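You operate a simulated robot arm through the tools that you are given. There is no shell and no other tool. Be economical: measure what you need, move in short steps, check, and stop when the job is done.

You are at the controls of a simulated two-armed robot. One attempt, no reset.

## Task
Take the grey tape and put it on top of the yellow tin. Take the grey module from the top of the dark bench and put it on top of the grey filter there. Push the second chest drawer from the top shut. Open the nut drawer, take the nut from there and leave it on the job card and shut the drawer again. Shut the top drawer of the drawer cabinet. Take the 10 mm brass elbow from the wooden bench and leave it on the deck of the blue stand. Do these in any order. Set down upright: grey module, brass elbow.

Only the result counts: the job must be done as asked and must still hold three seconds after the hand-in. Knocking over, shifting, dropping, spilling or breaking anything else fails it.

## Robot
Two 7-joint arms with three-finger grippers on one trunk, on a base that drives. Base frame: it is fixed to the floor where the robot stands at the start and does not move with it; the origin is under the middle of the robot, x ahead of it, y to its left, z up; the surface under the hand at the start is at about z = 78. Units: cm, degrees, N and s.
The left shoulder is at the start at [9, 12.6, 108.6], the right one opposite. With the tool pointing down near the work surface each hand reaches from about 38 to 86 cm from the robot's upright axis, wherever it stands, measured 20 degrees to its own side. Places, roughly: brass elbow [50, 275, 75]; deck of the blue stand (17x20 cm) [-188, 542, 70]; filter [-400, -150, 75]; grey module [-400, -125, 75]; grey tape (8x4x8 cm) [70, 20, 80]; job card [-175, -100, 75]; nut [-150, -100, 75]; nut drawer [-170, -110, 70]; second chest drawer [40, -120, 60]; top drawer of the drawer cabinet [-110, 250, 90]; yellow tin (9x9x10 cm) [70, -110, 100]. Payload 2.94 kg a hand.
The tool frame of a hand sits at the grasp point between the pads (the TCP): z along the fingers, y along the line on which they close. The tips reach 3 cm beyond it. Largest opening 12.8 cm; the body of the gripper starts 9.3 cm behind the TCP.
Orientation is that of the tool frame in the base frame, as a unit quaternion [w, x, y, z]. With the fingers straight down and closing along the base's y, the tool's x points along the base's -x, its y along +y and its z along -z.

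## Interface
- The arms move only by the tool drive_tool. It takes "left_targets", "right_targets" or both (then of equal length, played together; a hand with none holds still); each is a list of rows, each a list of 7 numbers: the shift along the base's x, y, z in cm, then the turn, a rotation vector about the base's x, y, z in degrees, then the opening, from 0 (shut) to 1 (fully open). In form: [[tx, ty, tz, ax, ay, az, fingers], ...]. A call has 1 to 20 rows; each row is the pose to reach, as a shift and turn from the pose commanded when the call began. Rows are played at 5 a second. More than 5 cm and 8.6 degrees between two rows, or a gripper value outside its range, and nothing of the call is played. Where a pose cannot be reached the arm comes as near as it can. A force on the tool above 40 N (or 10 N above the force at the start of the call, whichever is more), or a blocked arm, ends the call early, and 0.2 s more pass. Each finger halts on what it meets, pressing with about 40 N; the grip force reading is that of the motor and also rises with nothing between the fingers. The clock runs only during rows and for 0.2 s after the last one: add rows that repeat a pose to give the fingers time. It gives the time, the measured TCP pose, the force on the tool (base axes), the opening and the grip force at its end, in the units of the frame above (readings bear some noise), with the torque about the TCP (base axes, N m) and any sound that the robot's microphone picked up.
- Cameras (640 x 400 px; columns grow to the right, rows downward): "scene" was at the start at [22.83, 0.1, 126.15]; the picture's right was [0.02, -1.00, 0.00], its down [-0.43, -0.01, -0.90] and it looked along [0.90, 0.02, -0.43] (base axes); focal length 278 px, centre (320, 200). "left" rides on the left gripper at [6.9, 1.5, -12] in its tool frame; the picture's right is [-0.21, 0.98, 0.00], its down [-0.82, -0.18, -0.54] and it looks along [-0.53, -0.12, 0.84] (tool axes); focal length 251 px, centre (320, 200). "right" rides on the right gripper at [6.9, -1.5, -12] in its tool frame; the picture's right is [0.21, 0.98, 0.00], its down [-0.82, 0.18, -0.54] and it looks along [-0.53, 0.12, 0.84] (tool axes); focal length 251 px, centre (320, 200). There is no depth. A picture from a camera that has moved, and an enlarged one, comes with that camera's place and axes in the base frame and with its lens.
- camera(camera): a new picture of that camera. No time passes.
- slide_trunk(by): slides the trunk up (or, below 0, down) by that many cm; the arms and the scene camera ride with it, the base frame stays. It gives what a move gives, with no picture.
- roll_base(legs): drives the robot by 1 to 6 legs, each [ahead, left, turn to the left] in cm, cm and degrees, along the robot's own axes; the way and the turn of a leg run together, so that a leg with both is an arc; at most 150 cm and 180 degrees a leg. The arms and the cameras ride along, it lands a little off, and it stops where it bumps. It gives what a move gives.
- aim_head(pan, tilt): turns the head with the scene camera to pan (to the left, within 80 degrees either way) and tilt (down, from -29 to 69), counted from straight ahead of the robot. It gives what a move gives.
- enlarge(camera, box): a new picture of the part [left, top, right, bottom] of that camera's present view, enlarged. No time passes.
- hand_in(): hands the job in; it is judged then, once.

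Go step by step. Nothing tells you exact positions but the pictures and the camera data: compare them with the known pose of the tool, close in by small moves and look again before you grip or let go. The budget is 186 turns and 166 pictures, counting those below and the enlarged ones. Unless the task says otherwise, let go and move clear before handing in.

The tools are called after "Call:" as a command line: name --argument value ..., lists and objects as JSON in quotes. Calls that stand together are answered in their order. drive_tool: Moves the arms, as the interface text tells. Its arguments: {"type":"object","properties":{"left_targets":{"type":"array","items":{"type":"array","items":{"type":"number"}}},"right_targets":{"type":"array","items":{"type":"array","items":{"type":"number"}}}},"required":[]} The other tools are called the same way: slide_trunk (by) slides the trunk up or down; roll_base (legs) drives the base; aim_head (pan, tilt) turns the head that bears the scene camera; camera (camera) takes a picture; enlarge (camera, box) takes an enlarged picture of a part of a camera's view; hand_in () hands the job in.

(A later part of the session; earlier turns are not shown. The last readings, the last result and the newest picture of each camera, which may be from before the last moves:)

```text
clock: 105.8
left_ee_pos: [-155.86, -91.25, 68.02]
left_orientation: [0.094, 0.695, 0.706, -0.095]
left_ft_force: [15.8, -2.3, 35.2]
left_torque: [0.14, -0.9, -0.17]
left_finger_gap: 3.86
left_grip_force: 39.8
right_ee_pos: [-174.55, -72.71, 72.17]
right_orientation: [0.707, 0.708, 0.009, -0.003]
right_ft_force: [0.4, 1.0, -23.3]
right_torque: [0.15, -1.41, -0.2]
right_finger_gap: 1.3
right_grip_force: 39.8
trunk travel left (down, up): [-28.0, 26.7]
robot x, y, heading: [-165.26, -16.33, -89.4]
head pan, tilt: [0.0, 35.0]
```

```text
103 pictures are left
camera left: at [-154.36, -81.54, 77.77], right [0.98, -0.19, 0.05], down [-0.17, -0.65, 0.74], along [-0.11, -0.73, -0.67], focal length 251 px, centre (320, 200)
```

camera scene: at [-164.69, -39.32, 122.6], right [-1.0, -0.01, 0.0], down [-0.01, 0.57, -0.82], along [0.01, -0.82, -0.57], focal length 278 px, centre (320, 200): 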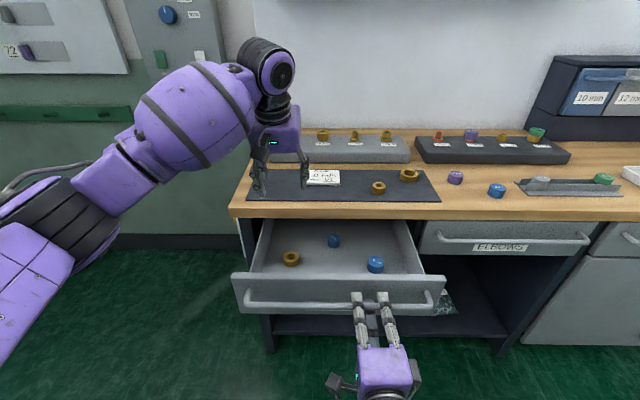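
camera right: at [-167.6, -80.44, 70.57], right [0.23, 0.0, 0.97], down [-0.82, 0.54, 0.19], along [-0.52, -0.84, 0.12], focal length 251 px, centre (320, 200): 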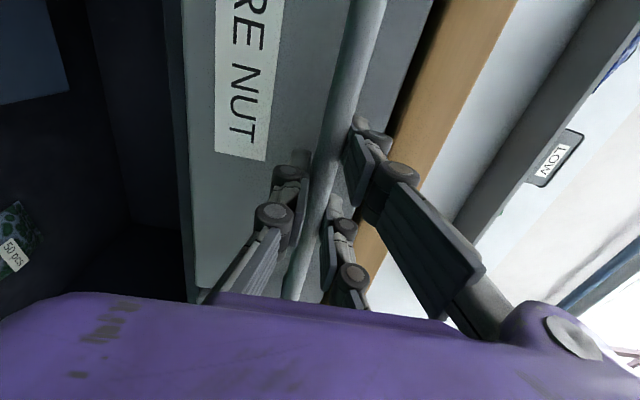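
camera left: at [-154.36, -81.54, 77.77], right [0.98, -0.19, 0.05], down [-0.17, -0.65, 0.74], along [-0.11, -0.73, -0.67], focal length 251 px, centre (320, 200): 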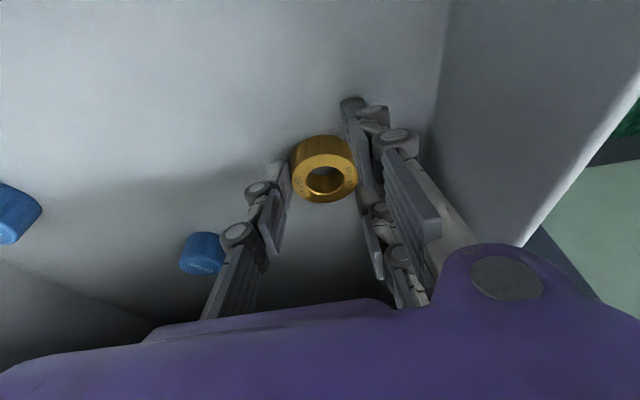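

Nut gripped. I lift it straight up.

Call:
drive_tool --left_targets '[[0, 0, 3, 0, 0, 0, 0.15], [0, 0, 7, 0, 0, 0, 0.15], [0, 0, 11, 0, 0, 0, 0.15], [0, 0, 15, 0, 0, 0, 0.15], [0, 0, 19, 0, 0, 0, 0.15], [0, 0, 23, 0, 0, 0, 0.15], [-2, -3, 25, 3, 0, 0, 0.15], [-4, -7, 25, 6, 0, 0, 0.15], [-6, -11, 25, 9, 0, 0, 0.15], [-8, -15, 25, 12, 0, 0, 0.15], [-8, -18, 25, 15, 0, 0, 0.15], [-8, -18, 25, 15, 0, 0, 0.15]]'

Call:
camera --camera "left"

Call:
enlarge --camera "scene" --box '[200, 100, 440, 290]'

```text
clock: 108.4
left_ee_pos: [-159.61, -97.26, 91.53]
left_orientation: [0.0, 0.702, 0.712, 0.001]
left_ft_force: [0.4, -0.6, -0.8]
left_torque: [0.0, -0.02, 0.0]
left_finger_gap: 3.88
left_grip_force: 40.1
left hand out of reach, approached as far as the arm can: row 9, 10, 11, 12
right_ee_pos: [-174.59, -72.98, 72.32]
right_orientation: [0.707, 0.707, 0.009, -0.003]
right_ft_force: [7.0, -1.1, -15.3]
right_torque: [0.09, -1.44, -0.38]
right_finger_gap: 1.28
right_grip_force: 39.9
trunk travel left (down, up): [-28.0, 26.7]
robot x, y, heading: [-165.25, -16.38, -89.2]
head pan, tilt: [0.0, 35.0]
```

```text
102 pictures are left
camera left: at [-158.24, -90.43, 103.49], right [0.98, -0.2, 0.0], down [-0.17, -0.83, 0.54], along [-0.11, -0.53, -0.84], focal length 251 px, centre (320, 200)
```

left: 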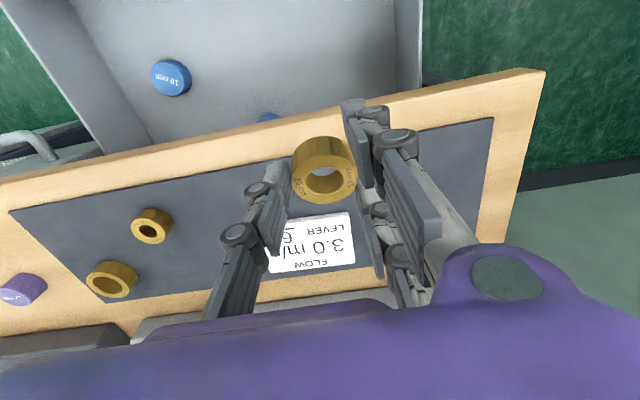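

```text
2.11 times, centred on (320, 195) of scene
camera zoom: at [-164.7, -39.39, 122.59], right [-1.0, -0.01, 0.0], down [-0.01, 0.57, -0.82], along [0.01, -0.82, -0.57], focal length 585 px, centre (320, 210)
```

zoom: 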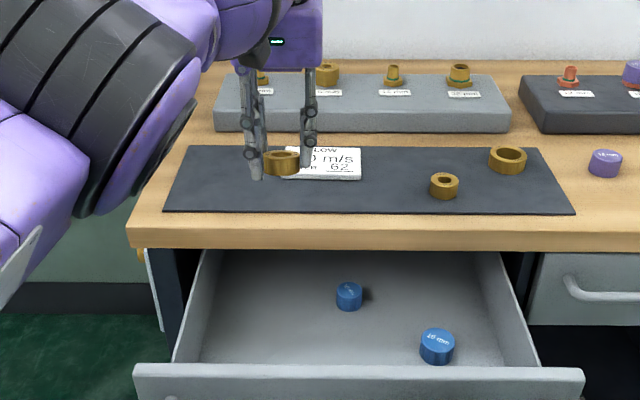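

The card is slightly out of the left arm's reach from here. I push the drawer shut with the right hand first, then I can drive closer.

Call:
drive_tool --right_targets '[[0, -3, 0, 0, 0, 0, 0], [0, -6, 0, 0, 0, 0, 0], [0, -9, 0, 0, 0, 0, 0], [0, -12, 0, 0, 0, 0, 0], [0, -14, 0, 0, 0, 0, 0], [0, -16, 0, 0, 0, 0, 0], [0, -17.5, 0, 0, 0, 0, 0], [0, -18.5, 0, 0, 0, 0, 0], [0, -19.3, 0, 0, 0, 0, 0], [0, -20, 0, 0, 0, 0, 0]]'

Call:
camera --camera "scene"

Call:
camera --camera "right"

```text
clock: 110.8
left_ee_pos: [-159.64, -97.05, 91.64]
left_orientation: [0.001, 0.702, 0.712, 0.001]
left_ft_force: [0.5, 0.8, -0.9]
left_torque: [0.02, -0.01, 0.0]
left_finger_gap: 3.85
left_grip_force: 40.2
right_ee_pos: [-174.62, -92.49, 72.21]
right_orientation: [0.705, 0.709, 0.007, -0.001]
right_ft_force: [-1.1, 7.4, 0.3]
right_torque: [-0.01, -1.64, 0.25]
right_finger_gap: 1.31
right_grip_force: 39.9
trunk travel left (down, up): [-28.0, 26.7]
robot x, y, heading: [-165.01, -16.35, -89.2]
head pan, tilt: [0.0, 35.0]
stopped in row 10 (right hand): the force on the tool passed its limit at 41 N (the readings are from after the stop); the commanded pose is now the measured one
```

```text
100 pictures are left
camera scene: at [-164.74, -39.1, 122.66], right [-1.0, -0.01, 0.0], down [-0.01, 0.57, -0.82], along [0.01, -0.82, -0.57], focal length 278 px, centre (320, 200)
```

scene: 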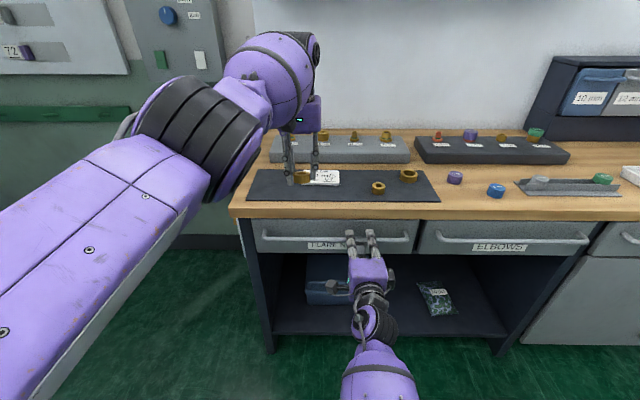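

```text
99 pictures are left
camera right: at [-167.73, -80.46, 70.62], right [0.23, 0.0, 0.97], down [-0.82, 0.53, 0.19], along [-0.52, -0.85, 0.12], focal length 251 px, centre (320, 200)
```

right: 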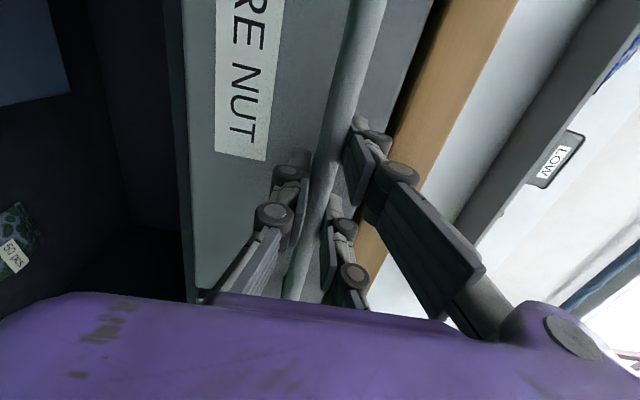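

Drawer shut at the original position. I release the bar and back the right hand off.

Call:
drive_tool --right_targets '[[0, 0, 0, 0, 0, 0, 0.2], [0, 0, 0, 0, 0, 0, 0.35], [0, 0, 0, 0, 0, 0, 0.35], [0, 4, 0, 0, 0, 0, 0.35], [0, 8, 0, 0, 0, 0, 0.35], [0, 12, 0, 0, 0, 0, 0.35], [0, 16, 0, 0, 0, 0, 0.2], [0, 20, 0, 0, 0, 0, 0.1], [0, 24, 0, 0, 0, 0, 0]]'

Call:
drive_tool --left_targets '[[0, 3, 4, 0, 0, 0, 0.15], [0, 6, 8, 0, 0, 0, 0.15], [0, 10, 10, 0, 0, 0, 0.15], [0, 14, 11, 0, 0, 0, 0.15], [0, 17, 12, 0, 0, 0, 0.15], [0, 17, 12, 0, 0, 0, 0.15]]'

Call:
roll_base --legs '[[12, 0, 0]]'

Call:
camera --camera "scene"

```text
clock: 113.0
left_ee_pos: [-159.74, -97.24, 91.58]
left_orientation: [0.001, 0.702, 0.712, 0.001]
left_ft_force: [0.7, 0.2, -1.6]
left_torque: [-0.01, -0.01, 0.0]
left_finger_gap: 3.86
left_grip_force: 40.3
right_ee_pos: [-173.07, -71.87, 76.65]
right_orientation: [0.742, 0.67, 0.012, 0.01]
right_ft_force: [0.0, -1.2, 1.0]
right_torque: [0.0, -0.03, -0.01]
right_finger_gap: 0.0
right_grip_force: 2.5
trunk travel left (down, up): [-28.0, 26.7]
robot x, y, heading: [-165.09, -16.37, -88.8]
head pan, tilt: [0.0, 35.0]
stopped in row 9 (right hand): the arm was blocked; the commanded pose is now the measured one
```

```text
clock: 114.4
left_ee_pos: [-159.71, -80.49, 103.38]
left_orientation: [0.001, 0.702, 0.712, 0.0]
left_ft_force: [-0.3, -0.4, -1.8]
left_torque: [0.05, 0.03, 0.03]
left_finger_gap: 3.88
left_grip_force: 40.1
right_ee_pos: [-173.08, -71.92, 76.65]
right_orientation: [0.741, 0.671, 0.013, 0.009]
right_ft_force: [-0.5, 0.2, 0.3]
right_torque: [0.03, 0.03, 0.04]
right_finger_gap: 0.03
right_grip_force: 3.1
trunk travel left (down, up): [-28.0, 26.7]
robot x, y, heading: [-165.08, -16.41, -89.0]
head pan, tilt: [0.0, 35.0]
```

```text
clock: 115.6
left_ee_pos: [-159.84, -92.34, 103.41]
left_orientation: [0.0, 0.703, 0.711, 0.001]
left_ft_force: [0.9, 0.1, -2.5]
left_torque: [0.04, 0.04, 0.02]
left_finger_gap: 3.88
left_grip_force: 39.5
right_ee_pos: [-173.11, -83.71, 76.66]
right_orientation: [0.741, 0.671, 0.012, 0.009]
right_ft_force: [-0.5, 0.4, -0.5]
right_torque: [-0.02, -0.01, -0.01]
right_finger_gap: 0.0
right_grip_force: 3.1
trunk travel left (down, up): [-28.0, 26.7]
robot x, y, heading: [-164.94, -28.22, -89.2]
head pan, tilt: [0.0, 35.0]
```

```text
98 pictures are left
camera scene: at [-164.63, -51.13, 122.6], right [-1.0, -0.01, 0.0], down [-0.01, 0.57, -0.82], along [0.01, -0.82, -0.57], focal length 278 px, centre (320, 200)
```

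scene: 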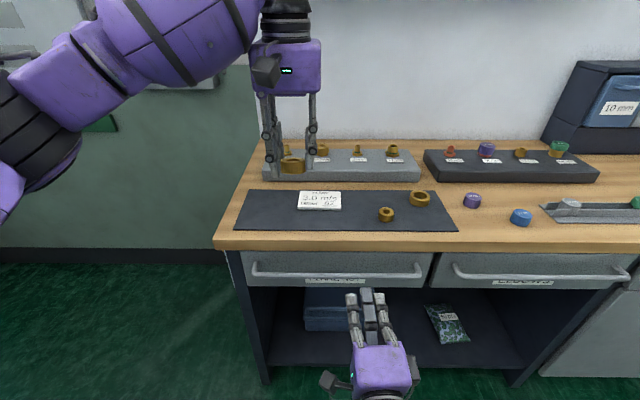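

I restore the right hand to a raised, downward pose so that I can drive a bit closer.

Call:
drive_tool --right_targets '[[0, 1.3, 2, 4.62, 4.62, 4.62, 0], [-0.3, 2.6, 4, 9.24, 9.24, 9.24, 0], [-0.6, 3.9, 6, 13.86, 13.86, 13.86, 0], [-1, 5.2, 8, 18.47, 18.47, 18.47, 0], [-1.3, 6.5, 10, 23.09, 23.09, 23.09, 0], [-1.6, 7.5, 12, 27.7, 27.7, 27.7, 0], [-2, 8.5, 14, 32.3, 32.3, 32.3, 0], [-2.4, 9.5, 16, 36.95, 36.95, 36.95, 0], [-2.8, 10.5, 18, 41.57, 41.57, 41.57, 0], [-3.2, 11, 20, 46.19, 46.19, 46.19, 0], [-3.6, 11, 22, 50.8, 50.8, 50.8, 0], [-4, 11, 24, 55.43, 55.43, 55.43, 0], [-4.4, 11, 26, 60.04, 60.04, 60.04, 0], [-4.8, 11, 28, 64.66, 64.66, 64.66, 0], [-5, 11, 30, 69.28, 69.28, 69.28, 0], [-5, 11, 30, 69.28, 69.28, 69.28, 0]]'

Call:
camera --camera "scene"

```text
clock: 119.0
left_ee_pos: [-159.95, -92.33, 103.47]
left_orientation: [0.001, 0.704, 0.71, 0.001]
left_ft_force: [0.2, 0.1, -1.1]
left_torque: [0.01, -0.01, 0.02]
left_finger_gap: 3.91
left_grip_force: 39.6
right_ee_pos: [-178.1, -72.34, 106.44]
right_orientation: [0.025, 0.704, 0.708, 0.046]
right_ft_force: [0.6, 0.3, 0.1]
right_torque: [-0.02, -0.02, 0.01]
right_finger_gap: 0.0
right_grip_force: 3.0
right hand out of reach, approached as far as the arm can: row 4, 5, 6, 7, 8, 9, 10, 11
trunk travel left (down, up): [-28.0, 26.7]
robot x, y, heading: [-164.57, -27.74, -89.2]
head pan, tilt: [0.0, 35.0]
```

```text
97 pictures are left
camera scene: at [-164.66, -51.07, 122.61], right [-1.0, -0.01, 0.0], down [-0.01, 0.57, -0.82], along [0.01, -0.82, -0.57], focal length 278 px, centre (320, 200)
```

scene: 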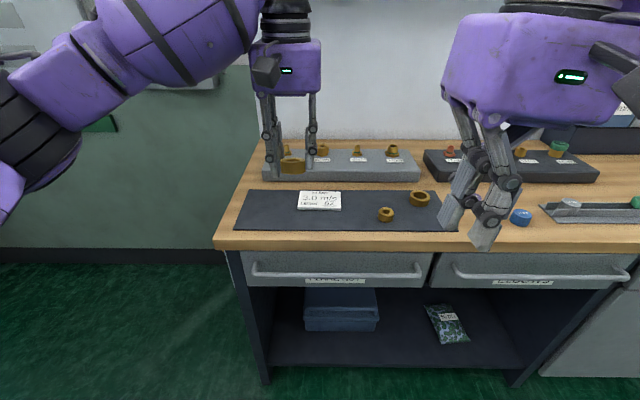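

Call:
roll_base --legs '[[10, 0, 0]]'

Call:
drive_tool --left_targets '[[-1.5, -2.5, -2, 0, 0, 0, 0.15], [-3, -5, -4, 0, 0, 0, 0.15], [-4.2, -7.4, -7, 0, 0, 0, 0.15], [-4.2, -7.4, -11, 0, 0, 0, 0.15], [-4.2, -7.4, -11, 0, 0, 0, 0.15]]'

Call:
camera --camera "left"

Call:
camera --camera "scene"

```text
clock: 120.2
left_ee_pos: [-159.61, -102.16, 103.44]
left_orientation: [0.0, 0.702, 0.712, 0.001]
left_ft_force: [0.9, -0.1, -1.3]
left_torque: [0.03, 0.0, 0.03]
left_finger_gap: 3.87
left_grip_force: 40.0
right_ee_pos: [-177.8, -82.17, 106.57]
right_orientation: [0.024, 0.704, 0.709, 0.046]
right_ft_force: [0.9, 0.4, -0.5]
right_torque: [0.02, -0.01, -0.02]
right_finger_gap: 0.0
right_grip_force: 2.2
trunk travel left (down, up): [-28.0, 26.7]
robot x, y, heading: [-164.74, -37.95, -89.4]
head pan, tilt: [0.0, 35.0]
```

```text
clock: 121.4
left_ee_pos: [-163.84, -109.49, 92.57]
left_orientation: [0.001, 0.703, 0.711, 0.001]
left_ft_force: [0.0, 0.0, -1.8]
left_torque: [0.02, -0.03, -0.03]
left_finger_gap: 3.9
left_grip_force: 39.9
right_ee_pos: [-177.95, -82.27, 106.49]
right_orientation: [0.024, 0.704, 0.709, 0.046]
right_ft_force: [-0.4, 0.7, -0.3]
right_torque: [-0.02, 0.0, -0.03]
right_finger_gap: 0.0
right_grip_force: 3.2
trunk travel left (down, up): [-28.0, 26.7]
robot x, y, heading: [-164.85, -37.74, -89.4]
head pan, tilt: [0.0, 35.0]
```

```text
96 pictures are left
camera left: at [-162.47, -102.51, 104.59], right [0.98, -0.2, 0.0], down [-0.17, -0.82, 0.54], along [-0.11, -0.53, -0.84], focal length 251 px, centre (320, 200)
```

left: 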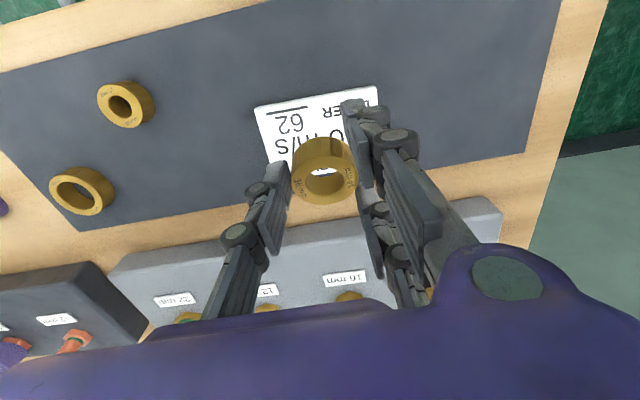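

```text
95 pictures are left
camera scene: at [-164.51, -60.86, 122.63], right [-1.0, -0.01, 0.0], down [-0.01, 0.57, -0.82], along [0.01, -0.82, -0.57], focal length 278 px, centre (320, 200)
```

scene: 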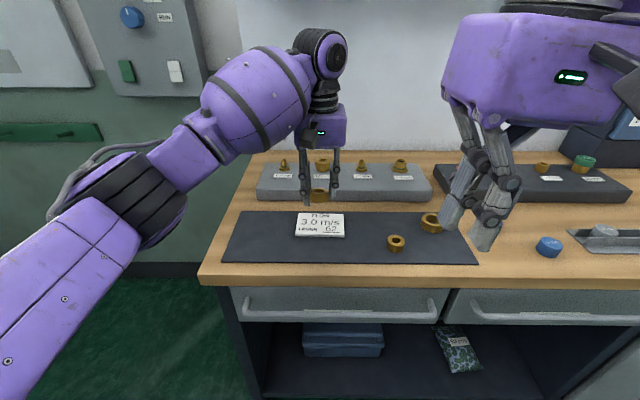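

The nut is over the card. I re-tilt by −15° so that the nut is level as it was gripped, and lower.

Call:
drive_tool --left_targets '[[0, 0, -1, -5, 0, 0, 0.15], [0, 0, -2, -10, 0, 0, 0.15], [0, 0, -4, -15, 0, 0, 0.15], [0, 0, -6, -15, 0, 0, 0.15], [0, 0, -6, -15, 0, 0, 0.15]]'

Call:
camera --camera "left"

Call:
enlarge --camera "scene" --box '[240, 120, 420, 260]'

```text
clock: 122.6
left_ee_pos: [-163.92, -109.65, 86.49]
left_orientation: [0.092, 0.696, 0.706, -0.092]
left_ft_force: [-0.5, 0.1, -1.4]
left_torque: [0.01, 0.01, -0.01]
left_finger_gap: 3.88
left_grip_force: 39.9
right_ee_pos: [-177.84, -82.25, 106.5]
right_orientation: [0.025, 0.703, 0.709, 0.045]
right_ft_force: [-0.3, 0.5, 0.1]
right_torque: [-0.01, -0.01, 0.02]
right_finger_gap: 0.0
right_grip_force: 3.3
trunk travel left (down, up): [-28.0, 26.7]
robot x, y, heading: [-164.76, -37.52, -89.1]
head pan, tilt: [0.0, 35.0]
```

```text
94 pictures are left
camera left: at [-162.47, -99.8, 96.24], right [0.98, -0.2, 0.05], down [-0.17, -0.66, 0.74], along [-0.11, -0.73, -0.68], focal length 251 px, centre (320, 200)
```

left: 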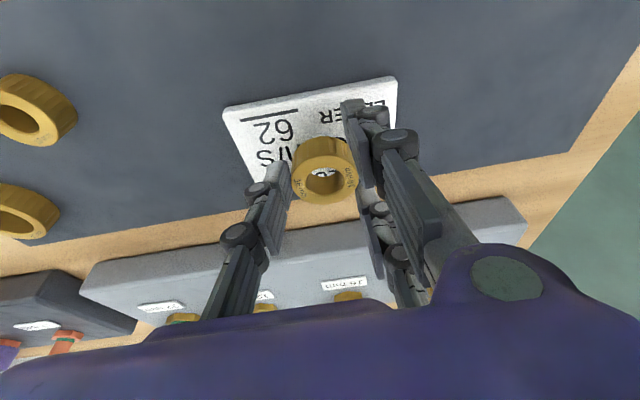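

```text
2.86 times, centred on (330, 190) of scene
camera zoom: at [-164.47, -60.88, 122.62], right [-1.0, -0.01, 0.0], down [-0.01, 0.57, -0.82], along [0.01, -0.82, -0.57], focal length 794 px, centre (291, 229)
```

zoom: 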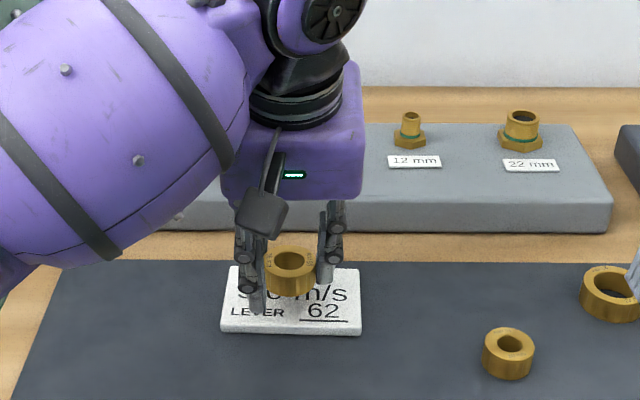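

Call:
drive_tool --left_targets '[[0, 0, -0.6, 0, 0, 0, 0.15], [0, 0, -1.2, 0, 0, 0, 0.15], [0, 0, -1.5, 0, 0, 0, 0.15], [0, 0, -1.5, 0, 0, 0, 0.15]]'

Call:
enlarge --camera "scene" --box '[240, 120, 420, 260]'

```text
clock: 123.6
left_ee_pos: [-163.8, -109.49, 85.39]
left_orientation: [0.093, 0.696, 0.706, -0.094]
left_ft_force: [3.1, -0.8, 15.2]
left_torque: [0.39, -0.4, -0.05]
left_finger_gap: 3.89
left_grip_force: 40.1
right_ee_pos: [-177.71, -82.17, 106.64]
right_orientation: [0.025, 0.703, 0.709, 0.045]
right_ft_force: [0.4, 0.8, 0.9]
right_torque: [-0.01, 0.03, 0.03]
right_finger_gap: 0.02
right_grip_force: 3.0
trunk travel left (down, up): [-28.0, 26.7]
robot x, y, heading: [-164.89, -37.94, -89.3]
head pan, tilt: [0.0, 35.0]
```

```text
2.86 times, centred on (330, 190) of scene
camera zoom: at [-164.45, -60.75, 122.66], right [-1.0, -0.01, 0.0], down [-0.01, 0.57, -0.82], along [0.01, -0.82, -0.57], focal length 794 px, centre (291, 229)
```

zoom: 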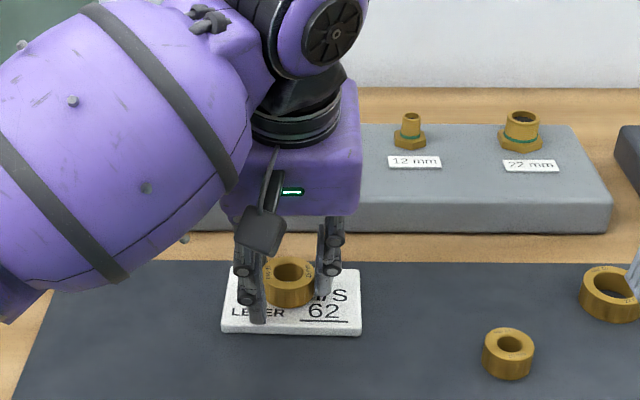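

The nut is on the card. I release it and lift.

Call:
drive_tool --left_targets '[[0, 0, 0.2, 0, 0, 0, 0.2], [0, 0, 0.2, 0, 0, 0, 0.42], [0, 0, 0.3, 0, 0, 0, 0.5], [0, 0, 0.5, 0, 0, 0, 0.5], [0, 0.7, 4, 0, 0, 0, 0.5], [0, 1.4, 8, 0, 0, 0, 0.5], [0, 2.1, 12, 0, 0, 0, 0.5], [0, 4, 16, 0, 0, 0, 0.5], [0, 7, 20, 5, 0, 0, 0.5], [0, 10, 24, 10, 0, 0, 0.5], [0, 13, 28, 15, 0, 0, 0.5]]'

Call:
enlarge --camera "scene" --box '[200, 130, 480, 330]'

```text
clock: 126.0
left_ee_pos: [-163.31, -96.15, 112.83]
left_orientation: [0.0, 0.702, 0.713, 0.001]
left_ft_force: [0.0, -0.5, 0.0]
left_torque: [-0.01, 0.01, 0.01]
left_finger_gap: 6.39
left_grip_force: 0.1
right_ee_pos: [-177.9, -82.12, 106.6]
right_orientation: [0.025, 0.703, 0.709, 0.045]
right_ft_force: [-0.6, 0.2, 0.2]
right_torque: [-0.05, -0.02, -0.02]
right_finger_gap: 0.0
right_grip_force: 3.4
trunk travel left (down, up): [-28.0, 26.7]
robot x, y, heading: [-164.86, -38.07, -89.5]
head pan, tilt: [0.0, 35.0]
```

```text
2.00 times, centred on (340, 230) of scene
camera zoom: at [-164.52, -60.76, 122.64], right [-1.0, -0.01, 0.0], down [-0.01, 0.57, -0.82], along [0.01, -0.82, -0.57], focal length 556 px, centre (280, 140)
```

zoom: 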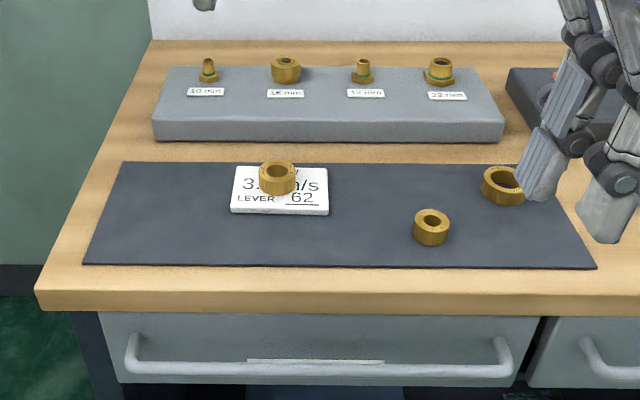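

The nut is on the card and the drawer is shut. I back off and look to the right (−x) for the dark bench.

Call:
roll_base --legs '[[-22, 0, 0]]'

Call:
aim_head --pan -75 --tilt 20

Call:
camera --camera "scene"

```text
clock: 127.7
left_ee_pos: [-163.68, -73.62, 112.82]
left_orientation: [0.001, 0.704, 0.71, 0.001]
left_ft_force: [0.3, 0.6, -0.7]
left_torque: [-0.03, 0.01, 0.01]
left_finger_gap: 6.39
left_grip_force: 0.2
right_ee_pos: [-178.18, -59.66, 106.59]
right_orientation: [0.026, 0.705, 0.707, 0.045]
right_ft_force: [0.1, -0.4, 0.1]
right_torque: [-0.04, -0.01, 0.03]
right_finger_gap: 0.0
right_grip_force: 3.3
trunk travel left (down, up): [-28.0, 26.7]
robot x, y, heading: [-165.03, -15.25, -89.4]
head pan, tilt: [0.0, 35.0]
```

```text
clock: 129.2
left_ee_pos: [-163.78, -73.74, 112.78]
left_orientation: [0.0, 0.703, 0.711, 0.0]
left_ft_force: [0.2, -0.2, 0.5]
left_torque: [0.02, -0.01, -0.01]
left_finger_gap: 6.39
left_grip_force: 0.0
right_ee_pos: [-178.17, -59.64, 106.63]
right_orientation: [0.024, 0.705, 0.707, 0.046]
right_ft_force: [0.9, 0.2, -0.3]
right_torque: [-0.02, 0.0, 0.0]
right_finger_gap: 0.0
right_grip_force: 3.1
trunk travel left (down, up): [-28.0, 26.7]
robot x, y, heading: [-165.01, -15.26, -89.2]
head pan, tilt: [-75.0, 20.0]
```

```text
90 pictures are left
camera scene: at [-173.84, -32.03, 125.0], right [-0.27, 0.96, 0.0], down [0.33, 0.09, -0.94], along [-0.9, -0.25, -0.34], focal length 278 px, centre (320, 200)
```

scene: 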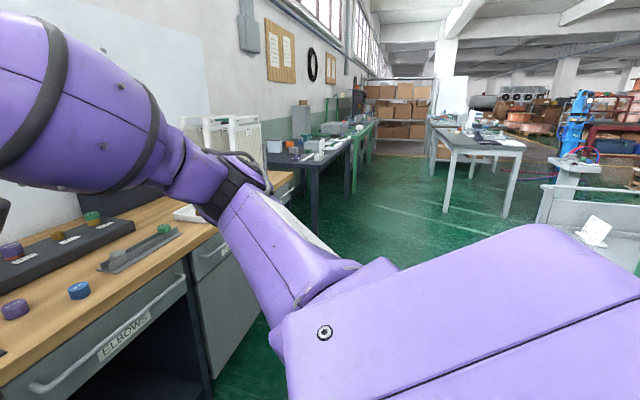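

The dark bench is further along the wall with a clear aisle. I strafe along it.

Call:
roll_base --legs '[[6, -150, 0]]'

Call:
aim_head --pan -50 --tilt 25

Call:
camera --camera "scene"

```text
refused: leg 1 is longer than a leg can be; nothing moved
```

```text
clock: 130.0
left_ee_pos: [-163.81, -73.73, 112.57]
left_orientation: [0.001, 0.704, 0.71, 0.001]
left_ft_force: [0.4, 0.8, -0.4]
left_torque: [0.02, 0.04, -0.01]
left_finger_gap: 6.39
left_grip_force: 0.0
right_ee_pos: [-178.3, -59.72, 106.59]
right_orientation: [0.024, 0.705, 0.707, 0.046]
right_ft_force: [-0.3, -1.1, 0.4]
right_torque: [0.02, -0.05, -0.02]
right_finger_gap: 0.01
right_grip_force: 3.1
trunk travel left (down, up): [-28.0, 26.7]
robot x, y, heading: [-165.41, -15.61, -89.3]
head pan, tilt: [-50.0, 25.0]
```

```text
89 pictures are left
camera scene: at [-171.88, -35.51, 124.2], right [-0.65, 0.76, 0.0], down [0.32, 0.27, -0.91], along [-0.69, -0.59, -0.42], focal length 278 px, centre (320, 200)
```

scene: 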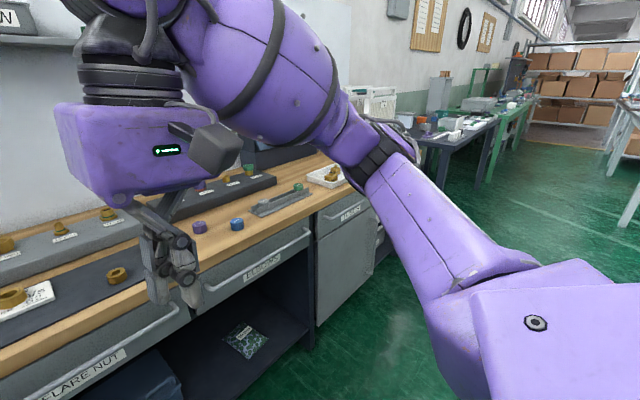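

Call:
roll_base --legs '[[5, 0, 0], [0, -140, 0]]'

Call:
aim_head --pan -45 --tilt 25

Call:
camera --camera "scene"

```text
clock: 142.6
left_ee_pos: [-298.61, -80.08, 112.77]
left_orientation: [0.0, 0.704, 0.71, 0.001]
left_ft_force: [0.2, -0.2, 0.1]
left_torque: [0.01, -0.02, -0.03]
left_finger_gap: 6.4
left_grip_force: 0.1
right_ee_pos: [-313.11, -65.92, 106.5]
right_orientation: [0.025, 0.704, 0.708, 0.046]
right_ft_force: [-0.3, -0.3, -0.3]
right_torque: [-0.01, -0.02, 0.01]
right_finger_gap: 0.01
right_grip_force: 3.1
trunk travel left (down, up): [-28.0, 26.7]
robot x, y, heading: [-299.83, -21.84, -89.5]
head pan, tilt: [-50.0, 25.0]
```

```text
clock: 143.2
left_ee_pos: [-298.55, -80.03, 112.84]
left_orientation: [0.0, 0.703, 0.711, 0.0]
left_ft_force: [-0.7, 0.8, 0.6]
left_torque: [-0.03, 0.0, -0.01]
left_finger_gap: 6.39
left_grip_force: 0.0
right_ee_pos: [-313.03, -66.05, 106.61]
right_orientation: [0.024, 0.704, 0.708, 0.046]
right_ft_force: [0.6, 0.4, 0.2]
right_torque: [-0.03, 0.0, 0.0]
right_finger_gap: 0.03
right_grip_force: 2.7
trunk travel left (down, up): [-28.0, 26.7]
robot x, y, heading: [-299.93, -21.7, -89.4]
head pan, tilt: [-45.0, 25.0]
```

```text
88 pictures are left
camera scene: at [-306.25, -42.39, 124.2], right [-0.71, 0.7, 0.0], down [0.3, 0.3, -0.91], along [-0.63, -0.65, -0.42], focal length 278 px, centre (320, 200)
```

scene: 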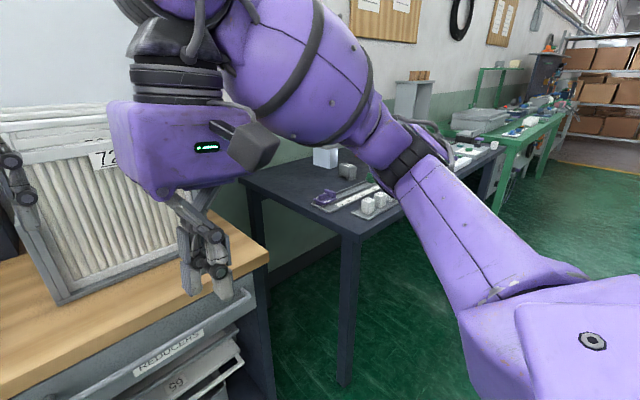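

Call:
roll_base --legs '[[0, -95, 0]]'

Call:
aim_head --pan 0 --tilt 30

Call:
camera --camera "scene"

Call:
camera --camera "left"

```text
clock: 151.8
left_ee_pos: [-391.28, -81.51, 112.71]
left_orientation: [0.0, 0.698, 0.716, 0.001]
left_ft_force: [-0.3, 0.0, -0.9]
left_torque: [-0.01, -0.02, 0.01]
left_finger_gap: 6.38
left_grip_force: 0.1
right_ee_pos: [-405.85, -67.63, 106.55]
right_orientation: [0.023, 0.7, 0.712, 0.046]
right_ft_force: [-0.3, -0.7, 0.7]
right_torque: [0.01, -0.02, -0.04]
right_finger_gap: 0.0
right_grip_force: 2.4
trunk travel left (down, up): [-28.0, 26.7]
robot x, y, heading: [-393.15, -23.16, -88.4]
head pan, tilt: [-45.0, 25.0]
```

```text
clock: 152.9
left_ee_pos: [-391.28, -81.52, 112.62]
left_orientation: [0.001, 0.699, 0.715, 0.0]
left_ft_force: [-0.7, 0.2, 0.2]
left_torque: [0.01, 0.01, 0.0]
left_finger_gap: 6.44
left_grip_force: 0.1
right_ee_pos: [-405.87, -67.7, 106.54]
right_orientation: [0.025, 0.701, 0.712, 0.046]
right_ft_force: [0.2, -0.3, -0.1]
right_torque: [0.0, 0.02, -0.01]
right_finger_gap: 0.02
right_grip_force: 3.3
trunk travel left (down, up): [-28.0, 26.7]
robot x, y, heading: [-393.27, -23.03, -88.8]
head pan, tilt: [0.0, 30.0]
```

```text
87 pictures are left
camera scene: at [-392.69, -46.39, 123.4], right [-1.0, -0.02, 0.0], down [-0.01, 0.5, -0.87], along [0.02, -0.87, -0.5], focal length 278 px, centre (320, 200)
```

scene: 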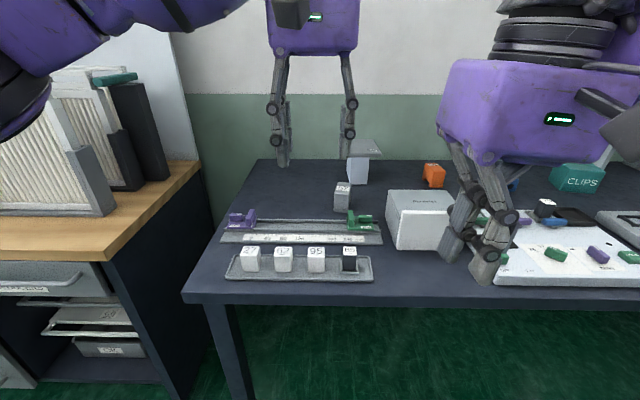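

```text
86 pictures are left
camera left: at [-389.93, -74.6, 124.72], right [0.98, -0.19, 0.0], down [-0.16, -0.83, 0.54], along [-0.1, -0.53, -0.84], focal length 251 px, centre (320, 200)
```

left: 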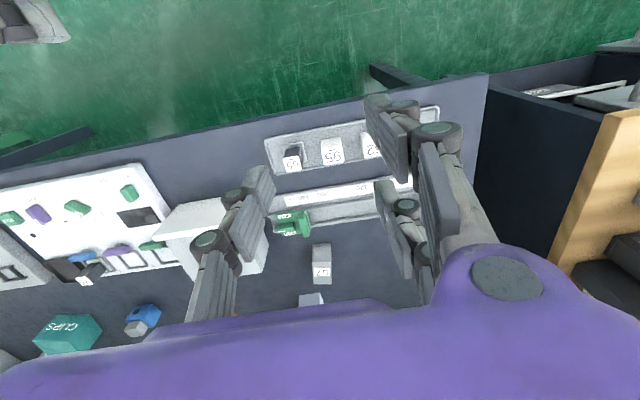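

Call:
enlarge --camera "scene" --box '[210, 120, 450, 290]'

Call:
enlarge --camera "left" --box '[250, 180, 420, 310]'

```text
2.35 times, centred on (330, 205) of scene
camera zoom: at [-392.69, -46.39, 123.4], right [-1.0, -0.02, 0.0], down [-0.01, 0.5, -0.87], along [0.02, -0.87, -0.5], focal length 654 px, centre (296, 188)
```

zoom: 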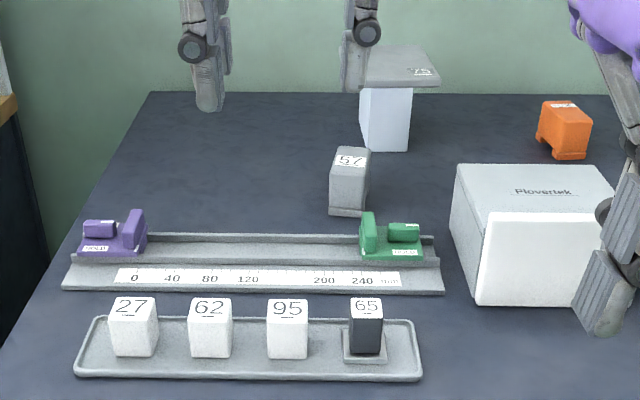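

```text
3.08 times, centred on (335, 245) of left
camera zoom: at [-389.93, -74.6, 124.72], right [0.98, -0.19, 0.0], down [-0.16, -0.83, 0.54], along [-0.1, -0.53, -0.84], focal length 774 px, centre (274, 62)
```

zoom: 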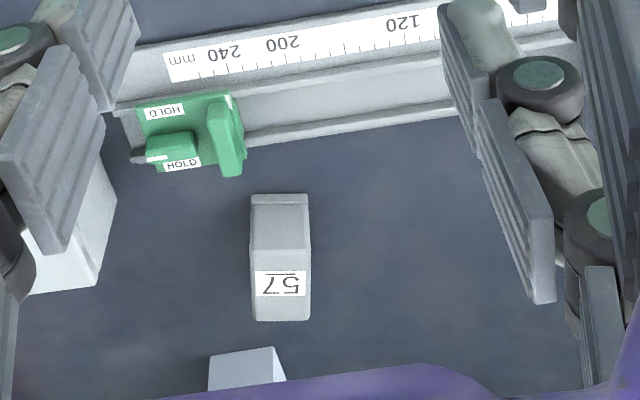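

The grey module is the box marked 57, at about (−397.5, −116, top 87.6), on a bench near z 81. The filter is the piece with the wide grey cap behind it. I move the left hand aside to locate the filter.

Call:
drive_tool --left_targets '[[4, 0, 0, 0, 0, 0, 0.5], [8, 0, 0, 0, 0, 0, 0.5], [12, 0, 0, 0, 0, 0, 0.5], [16, -2, 0, 0, 0, 0, 0.5], [16, -6, 0, 0, 0, 0, 0.5], [16, -6, 0, 0, 0, 0, 0.5]]'

Call:
enlarge --camera "scene" --box '[270, 110, 430, 240]'

Call:
camera --camera "left"

```text
clock: 154.3
left_ee_pos: [-374.94, -87.39, 112.94]
left_orientation: [0.0, 0.698, 0.716, 0.001]
left_ft_force: [0.2, 1.0, -0.1]
left_torque: [-0.04, 0.0, 0.0]
left_finger_gap: 6.39
left_grip_force: 0.1
right_ee_pos: [-405.77, -67.47, 106.62]
right_orientation: [0.025, 0.7, 0.712, 0.045]
right_ft_force: [-0.1, -0.4, -0.6]
right_torque: [-0.01, 0.01, -0.05]
right_finger_gap: 0.01
right_grip_force: 3.5
trunk travel left (down, up): [-28.0, 26.7]
robot x, y, heading: [-393.15, -22.85, -88.7]
head pan, tilt: [0.0, 30.0]
```

```text
3.08 times, centred on (350, 175) of scene
camera zoom: at [-392.59, -46.3, 123.42], right [-1.0, -0.02, 0.0], down [-0.01, 0.5, -0.87], along [0.02, -0.87, -0.5], focal length 855 px, centre (228, 277)
```

zoom: 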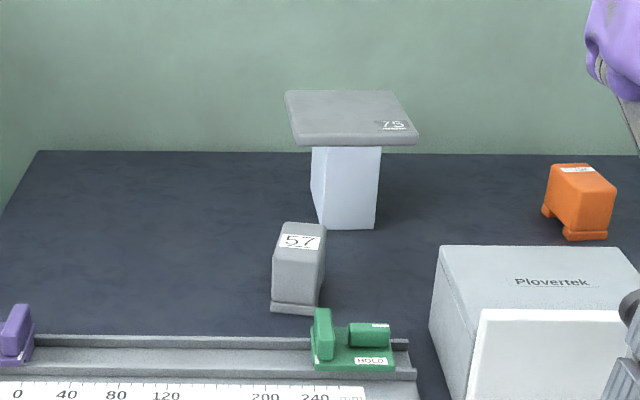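

```text
82 pictures are left
camera left: at [-373.63, -80.39, 124.9], right [0.98, -0.19, 0.0], down [-0.16, -0.83, 0.54], along [-0.1, -0.53, -0.84], focal length 251 px, centre (320, 200)
```

left: 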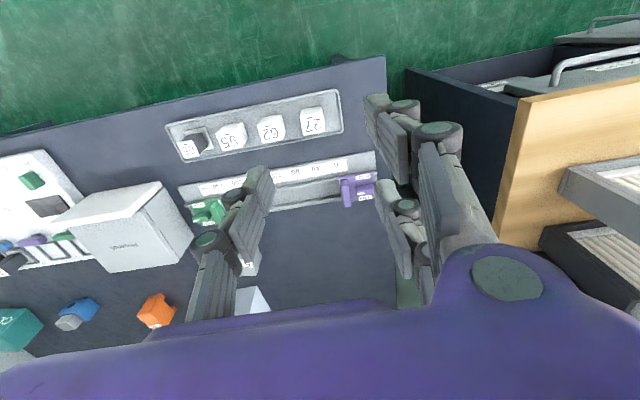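

Filter cap is about 12×14 cm, top near z 93, centred around (−404, −135). I'll pick and place with the right hand tilted forward for reach. First I retract the left hand and drive nearer.

Call:
drive_tool --left_targets '[[0, 4, 1, 0, 0, 0, 0.5], [0, 8, 2, 0, 0, 0, 0.5], [0, 12, 3, 0, 0, 0, 0.5], [0, 16, 3, 0, 0, 0, 0.5], [2, 20, 3, 0, 0, 0, 0.5]]'

Call:
roll_base --legs '[[23, 0, 0]]'

Call:
aim_head --pan 0 --tilt 35

Call:
camera --camera "scene"

Call:
camera --camera "right"

```text
clock: 155.5
left_ee_pos: [-373.18, -67.2, 115.59]
left_orientation: [0.0, 0.699, 0.715, -0.001]
left_ft_force: [-0.1, 0.6, 0.8]
left_torque: [-0.04, 0.05, 0.01]
left_finger_gap: 6.39
left_grip_force: 0.1
right_ee_pos: [-405.66, -67.55, 106.53]
right_orientation: [0.025, 0.701, 0.712, 0.045]
right_ft_force: [0.7, 1.2, -0.1]
right_torque: [-0.01, 0.01, -0.01]
right_finger_gap: 0.0
right_grip_force: 3.8
trunk travel left (down, up): [-28.0, 26.7]
robot x, y, heading: [-393.22, -22.86, -88.6]
head pan, tilt: [0.0, 30.0]
```

```text
clock: 157.2
left_ee_pos: [-373.02, -90.06, 115.52]
left_orientation: [0.001, 0.7, 0.714, 0.002]
left_ft_force: [0.0, 0.2, -0.5]
left_torque: [0.03, -0.02, 0.02]
left_finger_gap: 6.39
left_grip_force: 0.0
right_ee_pos: [-405.37, -90.16, 106.53]
right_orientation: [0.024, 0.701, 0.711, 0.046]
right_ft_force: [0.3, 0.5, 0.3]
right_torque: [0.03, 0.02, 0.0]
right_finger_gap: 0.0
right_grip_force: 2.8
trunk travel left (down, up): [-28.0, 26.7]
robot x, y, heading: [-392.96, -45.99, -88.6]
head pan, tilt: [0.0, 30.0]
```

```text
clock: 157.9
left_ee_pos: [-373.07, -90.01, 115.49]
left_orientation: [0.001, 0.699, 0.715, 0.002]
left_ft_force: [-1.1, 0.0, -0.1]
left_torque: [0.01, -0.01, 0.01]
left_finger_gap: 6.39
left_grip_force: 0.0
right_ee_pos: [-405.47, -90.2, 106.53]
right_orientation: [0.025, 0.701, 0.711, 0.045]
right_ft_force: [-0.4, 0.0, -0.2]
right_torque: [-0.02, 0.03, -0.03]
right_finger_gap: 0.03
right_grip_force: 3.0
trunk travel left (down, up): [-28.0, 26.7]
robot x, y, heading: [-392.57, -45.83, -89.0]
head pan, tilt: [0.0, 35.0]
```

```text
81 pictures are left
camera scene: at [-392.24, -68.73, 122.62], right [-1.0, -0.02, 0.0], down [-0.01, 0.57, -0.82], along [0.02, -0.82, -0.57], focal length 278 px, centre (320, 200)
```

scene: 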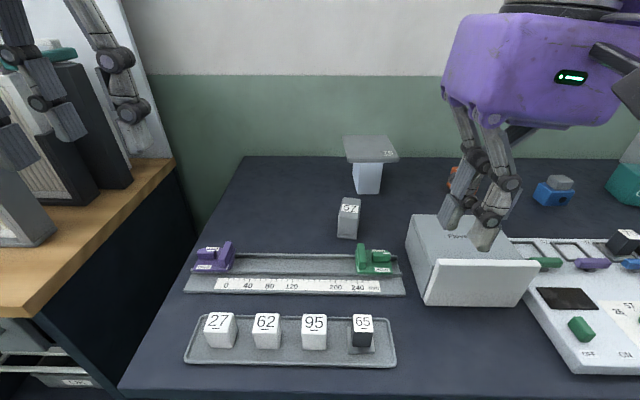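

```text
80 pictures are left
camera right: at [-408.25, -83.69, 118.47], right [0.97, 0.23, 0.1], down [0.14, -0.83, 0.53], along [0.21, -0.5, -0.84], focal length 251 px, centre (320, 200)
```

right: 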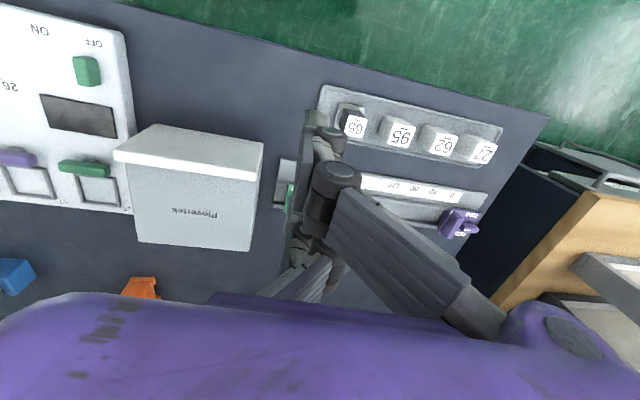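

I bring the right hand over the module, tilted 30° forward and with its small roll corrected.

Call:
drive_tool --right_targets '[[1.2, -3.7, -1, -4.3, 0.8, -0.2, 0.2], [2.3, -7.4, -2, -8.6, 1.6, -0.4, 0.4], [3.5, -11, -3, -12.9, 2.4, -0.6, 0.65], [4.6, -14.7, -4, -17.2, 3.2, -0.8, 0.65], [5.8, -18.4, -5.5, -21.5, 4, -1, 0.65], [7, -22.1, -7.5, -25.8, 4.8, -1.3, 0.65], [8.1, -25.8, -9.5, -30, 5.65, -1.5, 0.65], [8.1, -25.8, -9.5, -30, 5.65, -1.5, 0.65]]'

Call:
camera --camera "right"

Call:
camera --camera "scene"

```text
clock: 159.7
left_ee_pos: [-372.99, -89.84, 115.46]
left_orientation: [0.0, 0.699, 0.715, 0.001]
left_ft_force: [0.2, 0.0, 0.3]
left_torque: [-0.03, -0.04, 0.03]
left_finger_gap: 6.39
left_grip_force: 0.1
right_ee_pos: [-397.23, -116.1, 97.06]
right_orientation: [0.171, 0.681, 0.69, -0.175]
right_ft_force: [-0.3, 0.5, 0.0]
right_torque: [0.01, -0.03, 0.01]
right_finger_gap: 8.34
right_grip_force: 0.0
trunk travel left (down, up): [-28.0, 26.7]
robot x, y, heading: [-392.88, -45.95, -88.9]
head pan, tilt: [0.0, 35.0]
```

```text
79 pictures are left
camera right: at [-398.85, -104.36, 104.36], right [0.97, 0.2, -0.11], down [0.19, -0.46, 0.87], along [0.12, -0.86, -0.49], focal length 251 px, centre (320, 200)
```

right: 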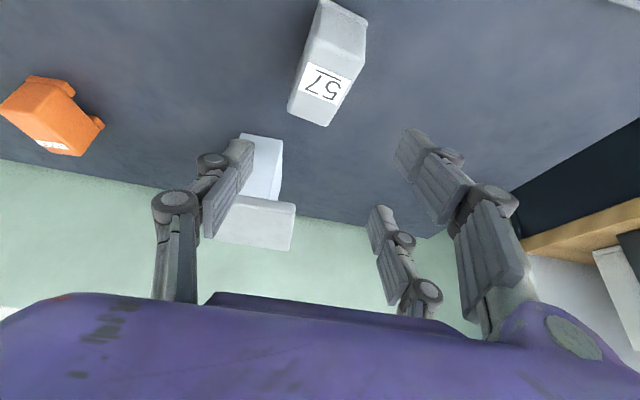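

```text
78 pictures are left
camera scene: at [-392.27, -68.66, 122.63], right [-1.0, -0.02, 0.0], down [-0.01, 0.57, -0.82], along [0.02, -0.82, -0.57], focal length 278 px, centre (320, 200)
```

scene: 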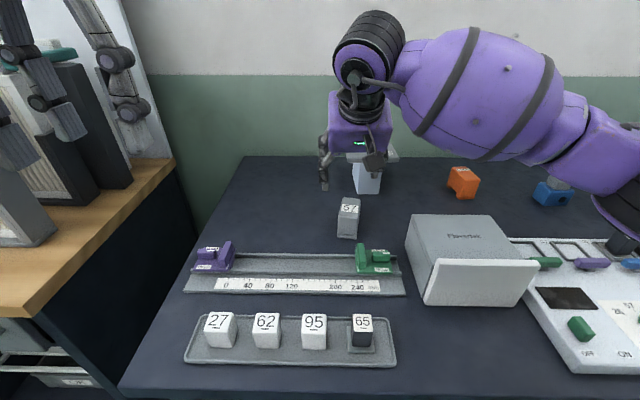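

Call:
enlarge --camera "right" --box '[260, 0, 400, 140]'

Call:
enlarge --camera "scene" --box '[310, 170, 390, 250]'

```text
2.86 times, centred on (330, 70) of right
camera zoom: at [-398.85, -104.36, 104.36], right [0.97, 0.2, -0.11], down [0.19, -0.46, 0.87], along [0.12, -0.86, -0.49], focal length 718 px, centre (291, 571)
```

zoom: 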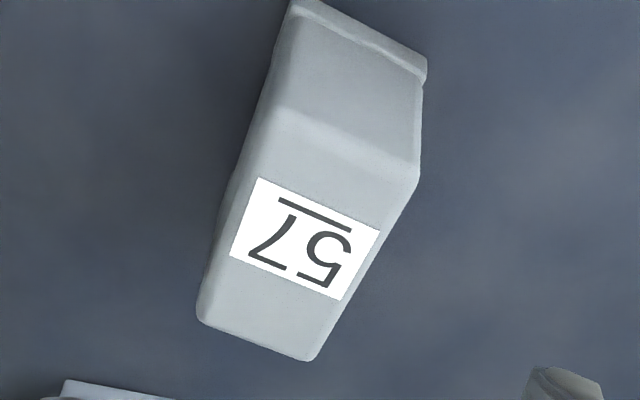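

```text
5.00 times, centred on (350, 210) of scene
camera zoom: at [-392.27, -68.66, 122.63], right [-1.0, -0.02, 0.0], down [-0.01, 0.57, -0.82], along [0.02, -0.82, -0.57], focal length 1389 px, centre (170, 150)
```

zoom: 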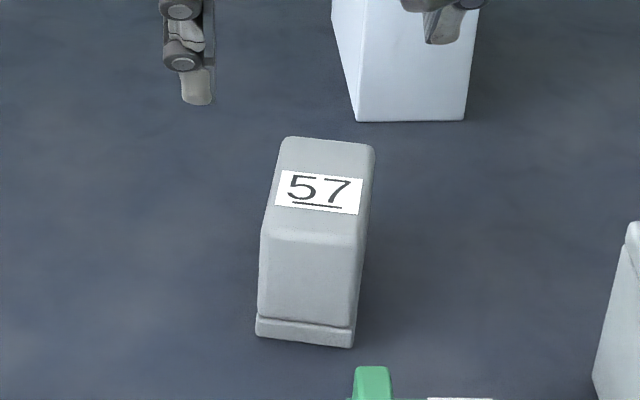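

The module is yawed by about 9°. I match the yaw, descend, and check before gripping.

Call:
drive_tool --right_targets '[[-0.1, 0.2, 0, 0, 0, -4.5, 0.65], [-0.2, 0.3, 0, 0, 0, -9, 0.65], [-0.2, 0.3, -4, 0, 0, -9, 0.65], [-0.2, 0.3, -8, 0, 0, -9, 0.65], [-0.2, 0.3, -11, 0, 0, -9, 0.65], [-0.2, 0.3, -11.5, 0, 0, -9, 0.65], [-0.2, 0.3, -11.5, 0, 0, -9, 0.65]]'

Call:
camera --camera "right"

Call:
enlarge --camera "scene" --box '[270, 110, 430, 260]'

```text
clock: 161.3
left_ee_pos: [-372.97, -90.05, 115.63]
left_orientation: [0.001, 0.7, 0.714, 0.001]
left_ft_force: [0.7, -0.2, -0.3]
left_torque: [0.02, 0.0, -0.01]
left_finger_gap: 6.41
left_grip_force: 0.0
right_ee_pos: [-397.48, -115.9, 85.51]
right_orientation: [0.157, 0.733, 0.634, -0.188]
right_ft_force: [-0.5, -0.9, -0.5]
right_torque: [-0.02, 0.01, 0.01]
right_finger_gap: 8.33
right_grip_force: 0.0
trunk travel left (down, up): [-28.0, 26.7]
robot x, y, heading: [-392.74, -45.94, -88.9]
head pan, tilt: [0.0, 35.0]
```

```text
75 pictures are left
camera right: at [-397.15, -104.0, 92.73], right [0.99, 0.04, -0.11], down [0.12, -0.49, 0.86], along [-0.01, -0.87, -0.49], focal length 251 px, centre (320, 200)
```

right: 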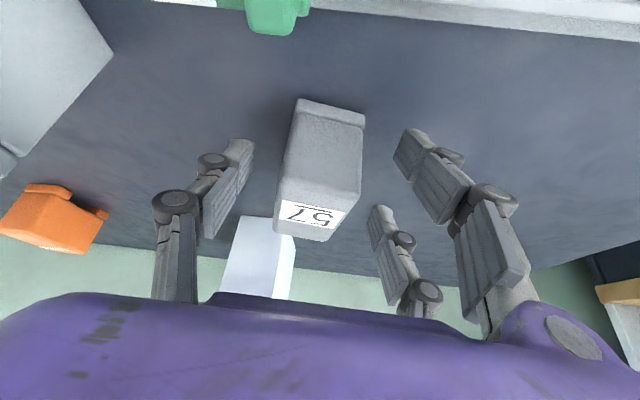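

```text
2.67 times, centred on (350, 185) of scene
camera zoom: at [-392.25, -68.72, 122.62], right [-1.0, -0.02, 0.0], down [-0.01, 0.57, -0.82], along [0.02, -0.82, -0.57], focal length 741 px, centre (240, 240)
```

zoom: 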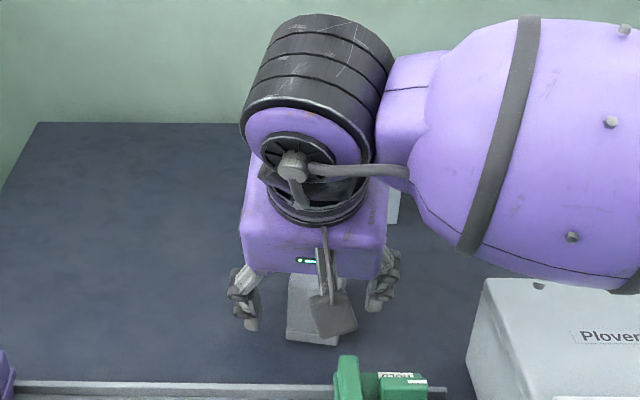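

Aligned. I close on the module.

Call:
drive_tool --right_targets '[[0, 0, 0, 0, 0, 0, 0.5], [0, 0, 0, 0, 0, 0, 0.35], [0, 0, 0, 0, 0, 0, 0.25], [0, 0, 0, 0, 0, 0, 0.18], [0, 0, 0, 0, 0, 0, 0.18]]'

Call:
camera --camera "right"

```text
clock: 162.5
left_ee_pos: [-372.89, -90.07, 115.49]
left_orientation: [0.002, 0.699, 0.715, 0.001]
left_ft_force: [-0.4, 0.0, 1.1]
left_torque: [0.01, 0.01, 0.03]
left_finger_gap: 6.38
left_grip_force: 0.0
right_ee_pos: [-397.42, -115.95, 85.47]
right_orientation: [0.157, 0.733, 0.635, -0.188]
right_ft_force: [-0.6, -0.5, 1.1]
right_torque: [0.03, -0.03, 0.01]
right_finger_gap: 4.32
right_grip_force: 40.4
trunk travel left (down, up): [-28.0, 26.7]
robot x, y, heading: [-392.89, -45.89, -88.7]
head pan, tilt: [0.0, 35.0]
```

```text
73 pictures are left
camera right: at [-397.15, -104.01, 92.78], right [0.99, 0.05, -0.11], down [0.12, -0.49, 0.86], along [-0.01, -0.87, -0.49], focal length 251 px, centre (320, 200)
```

right: 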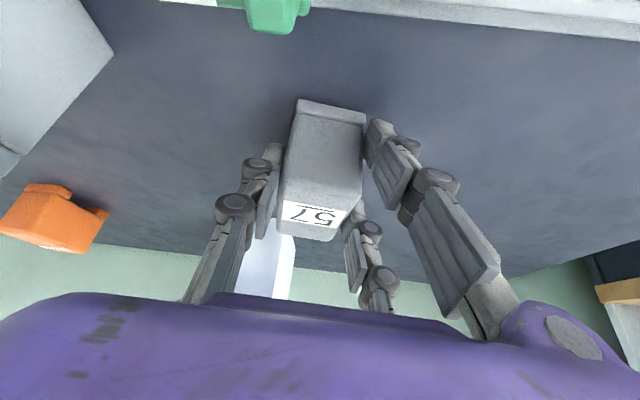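

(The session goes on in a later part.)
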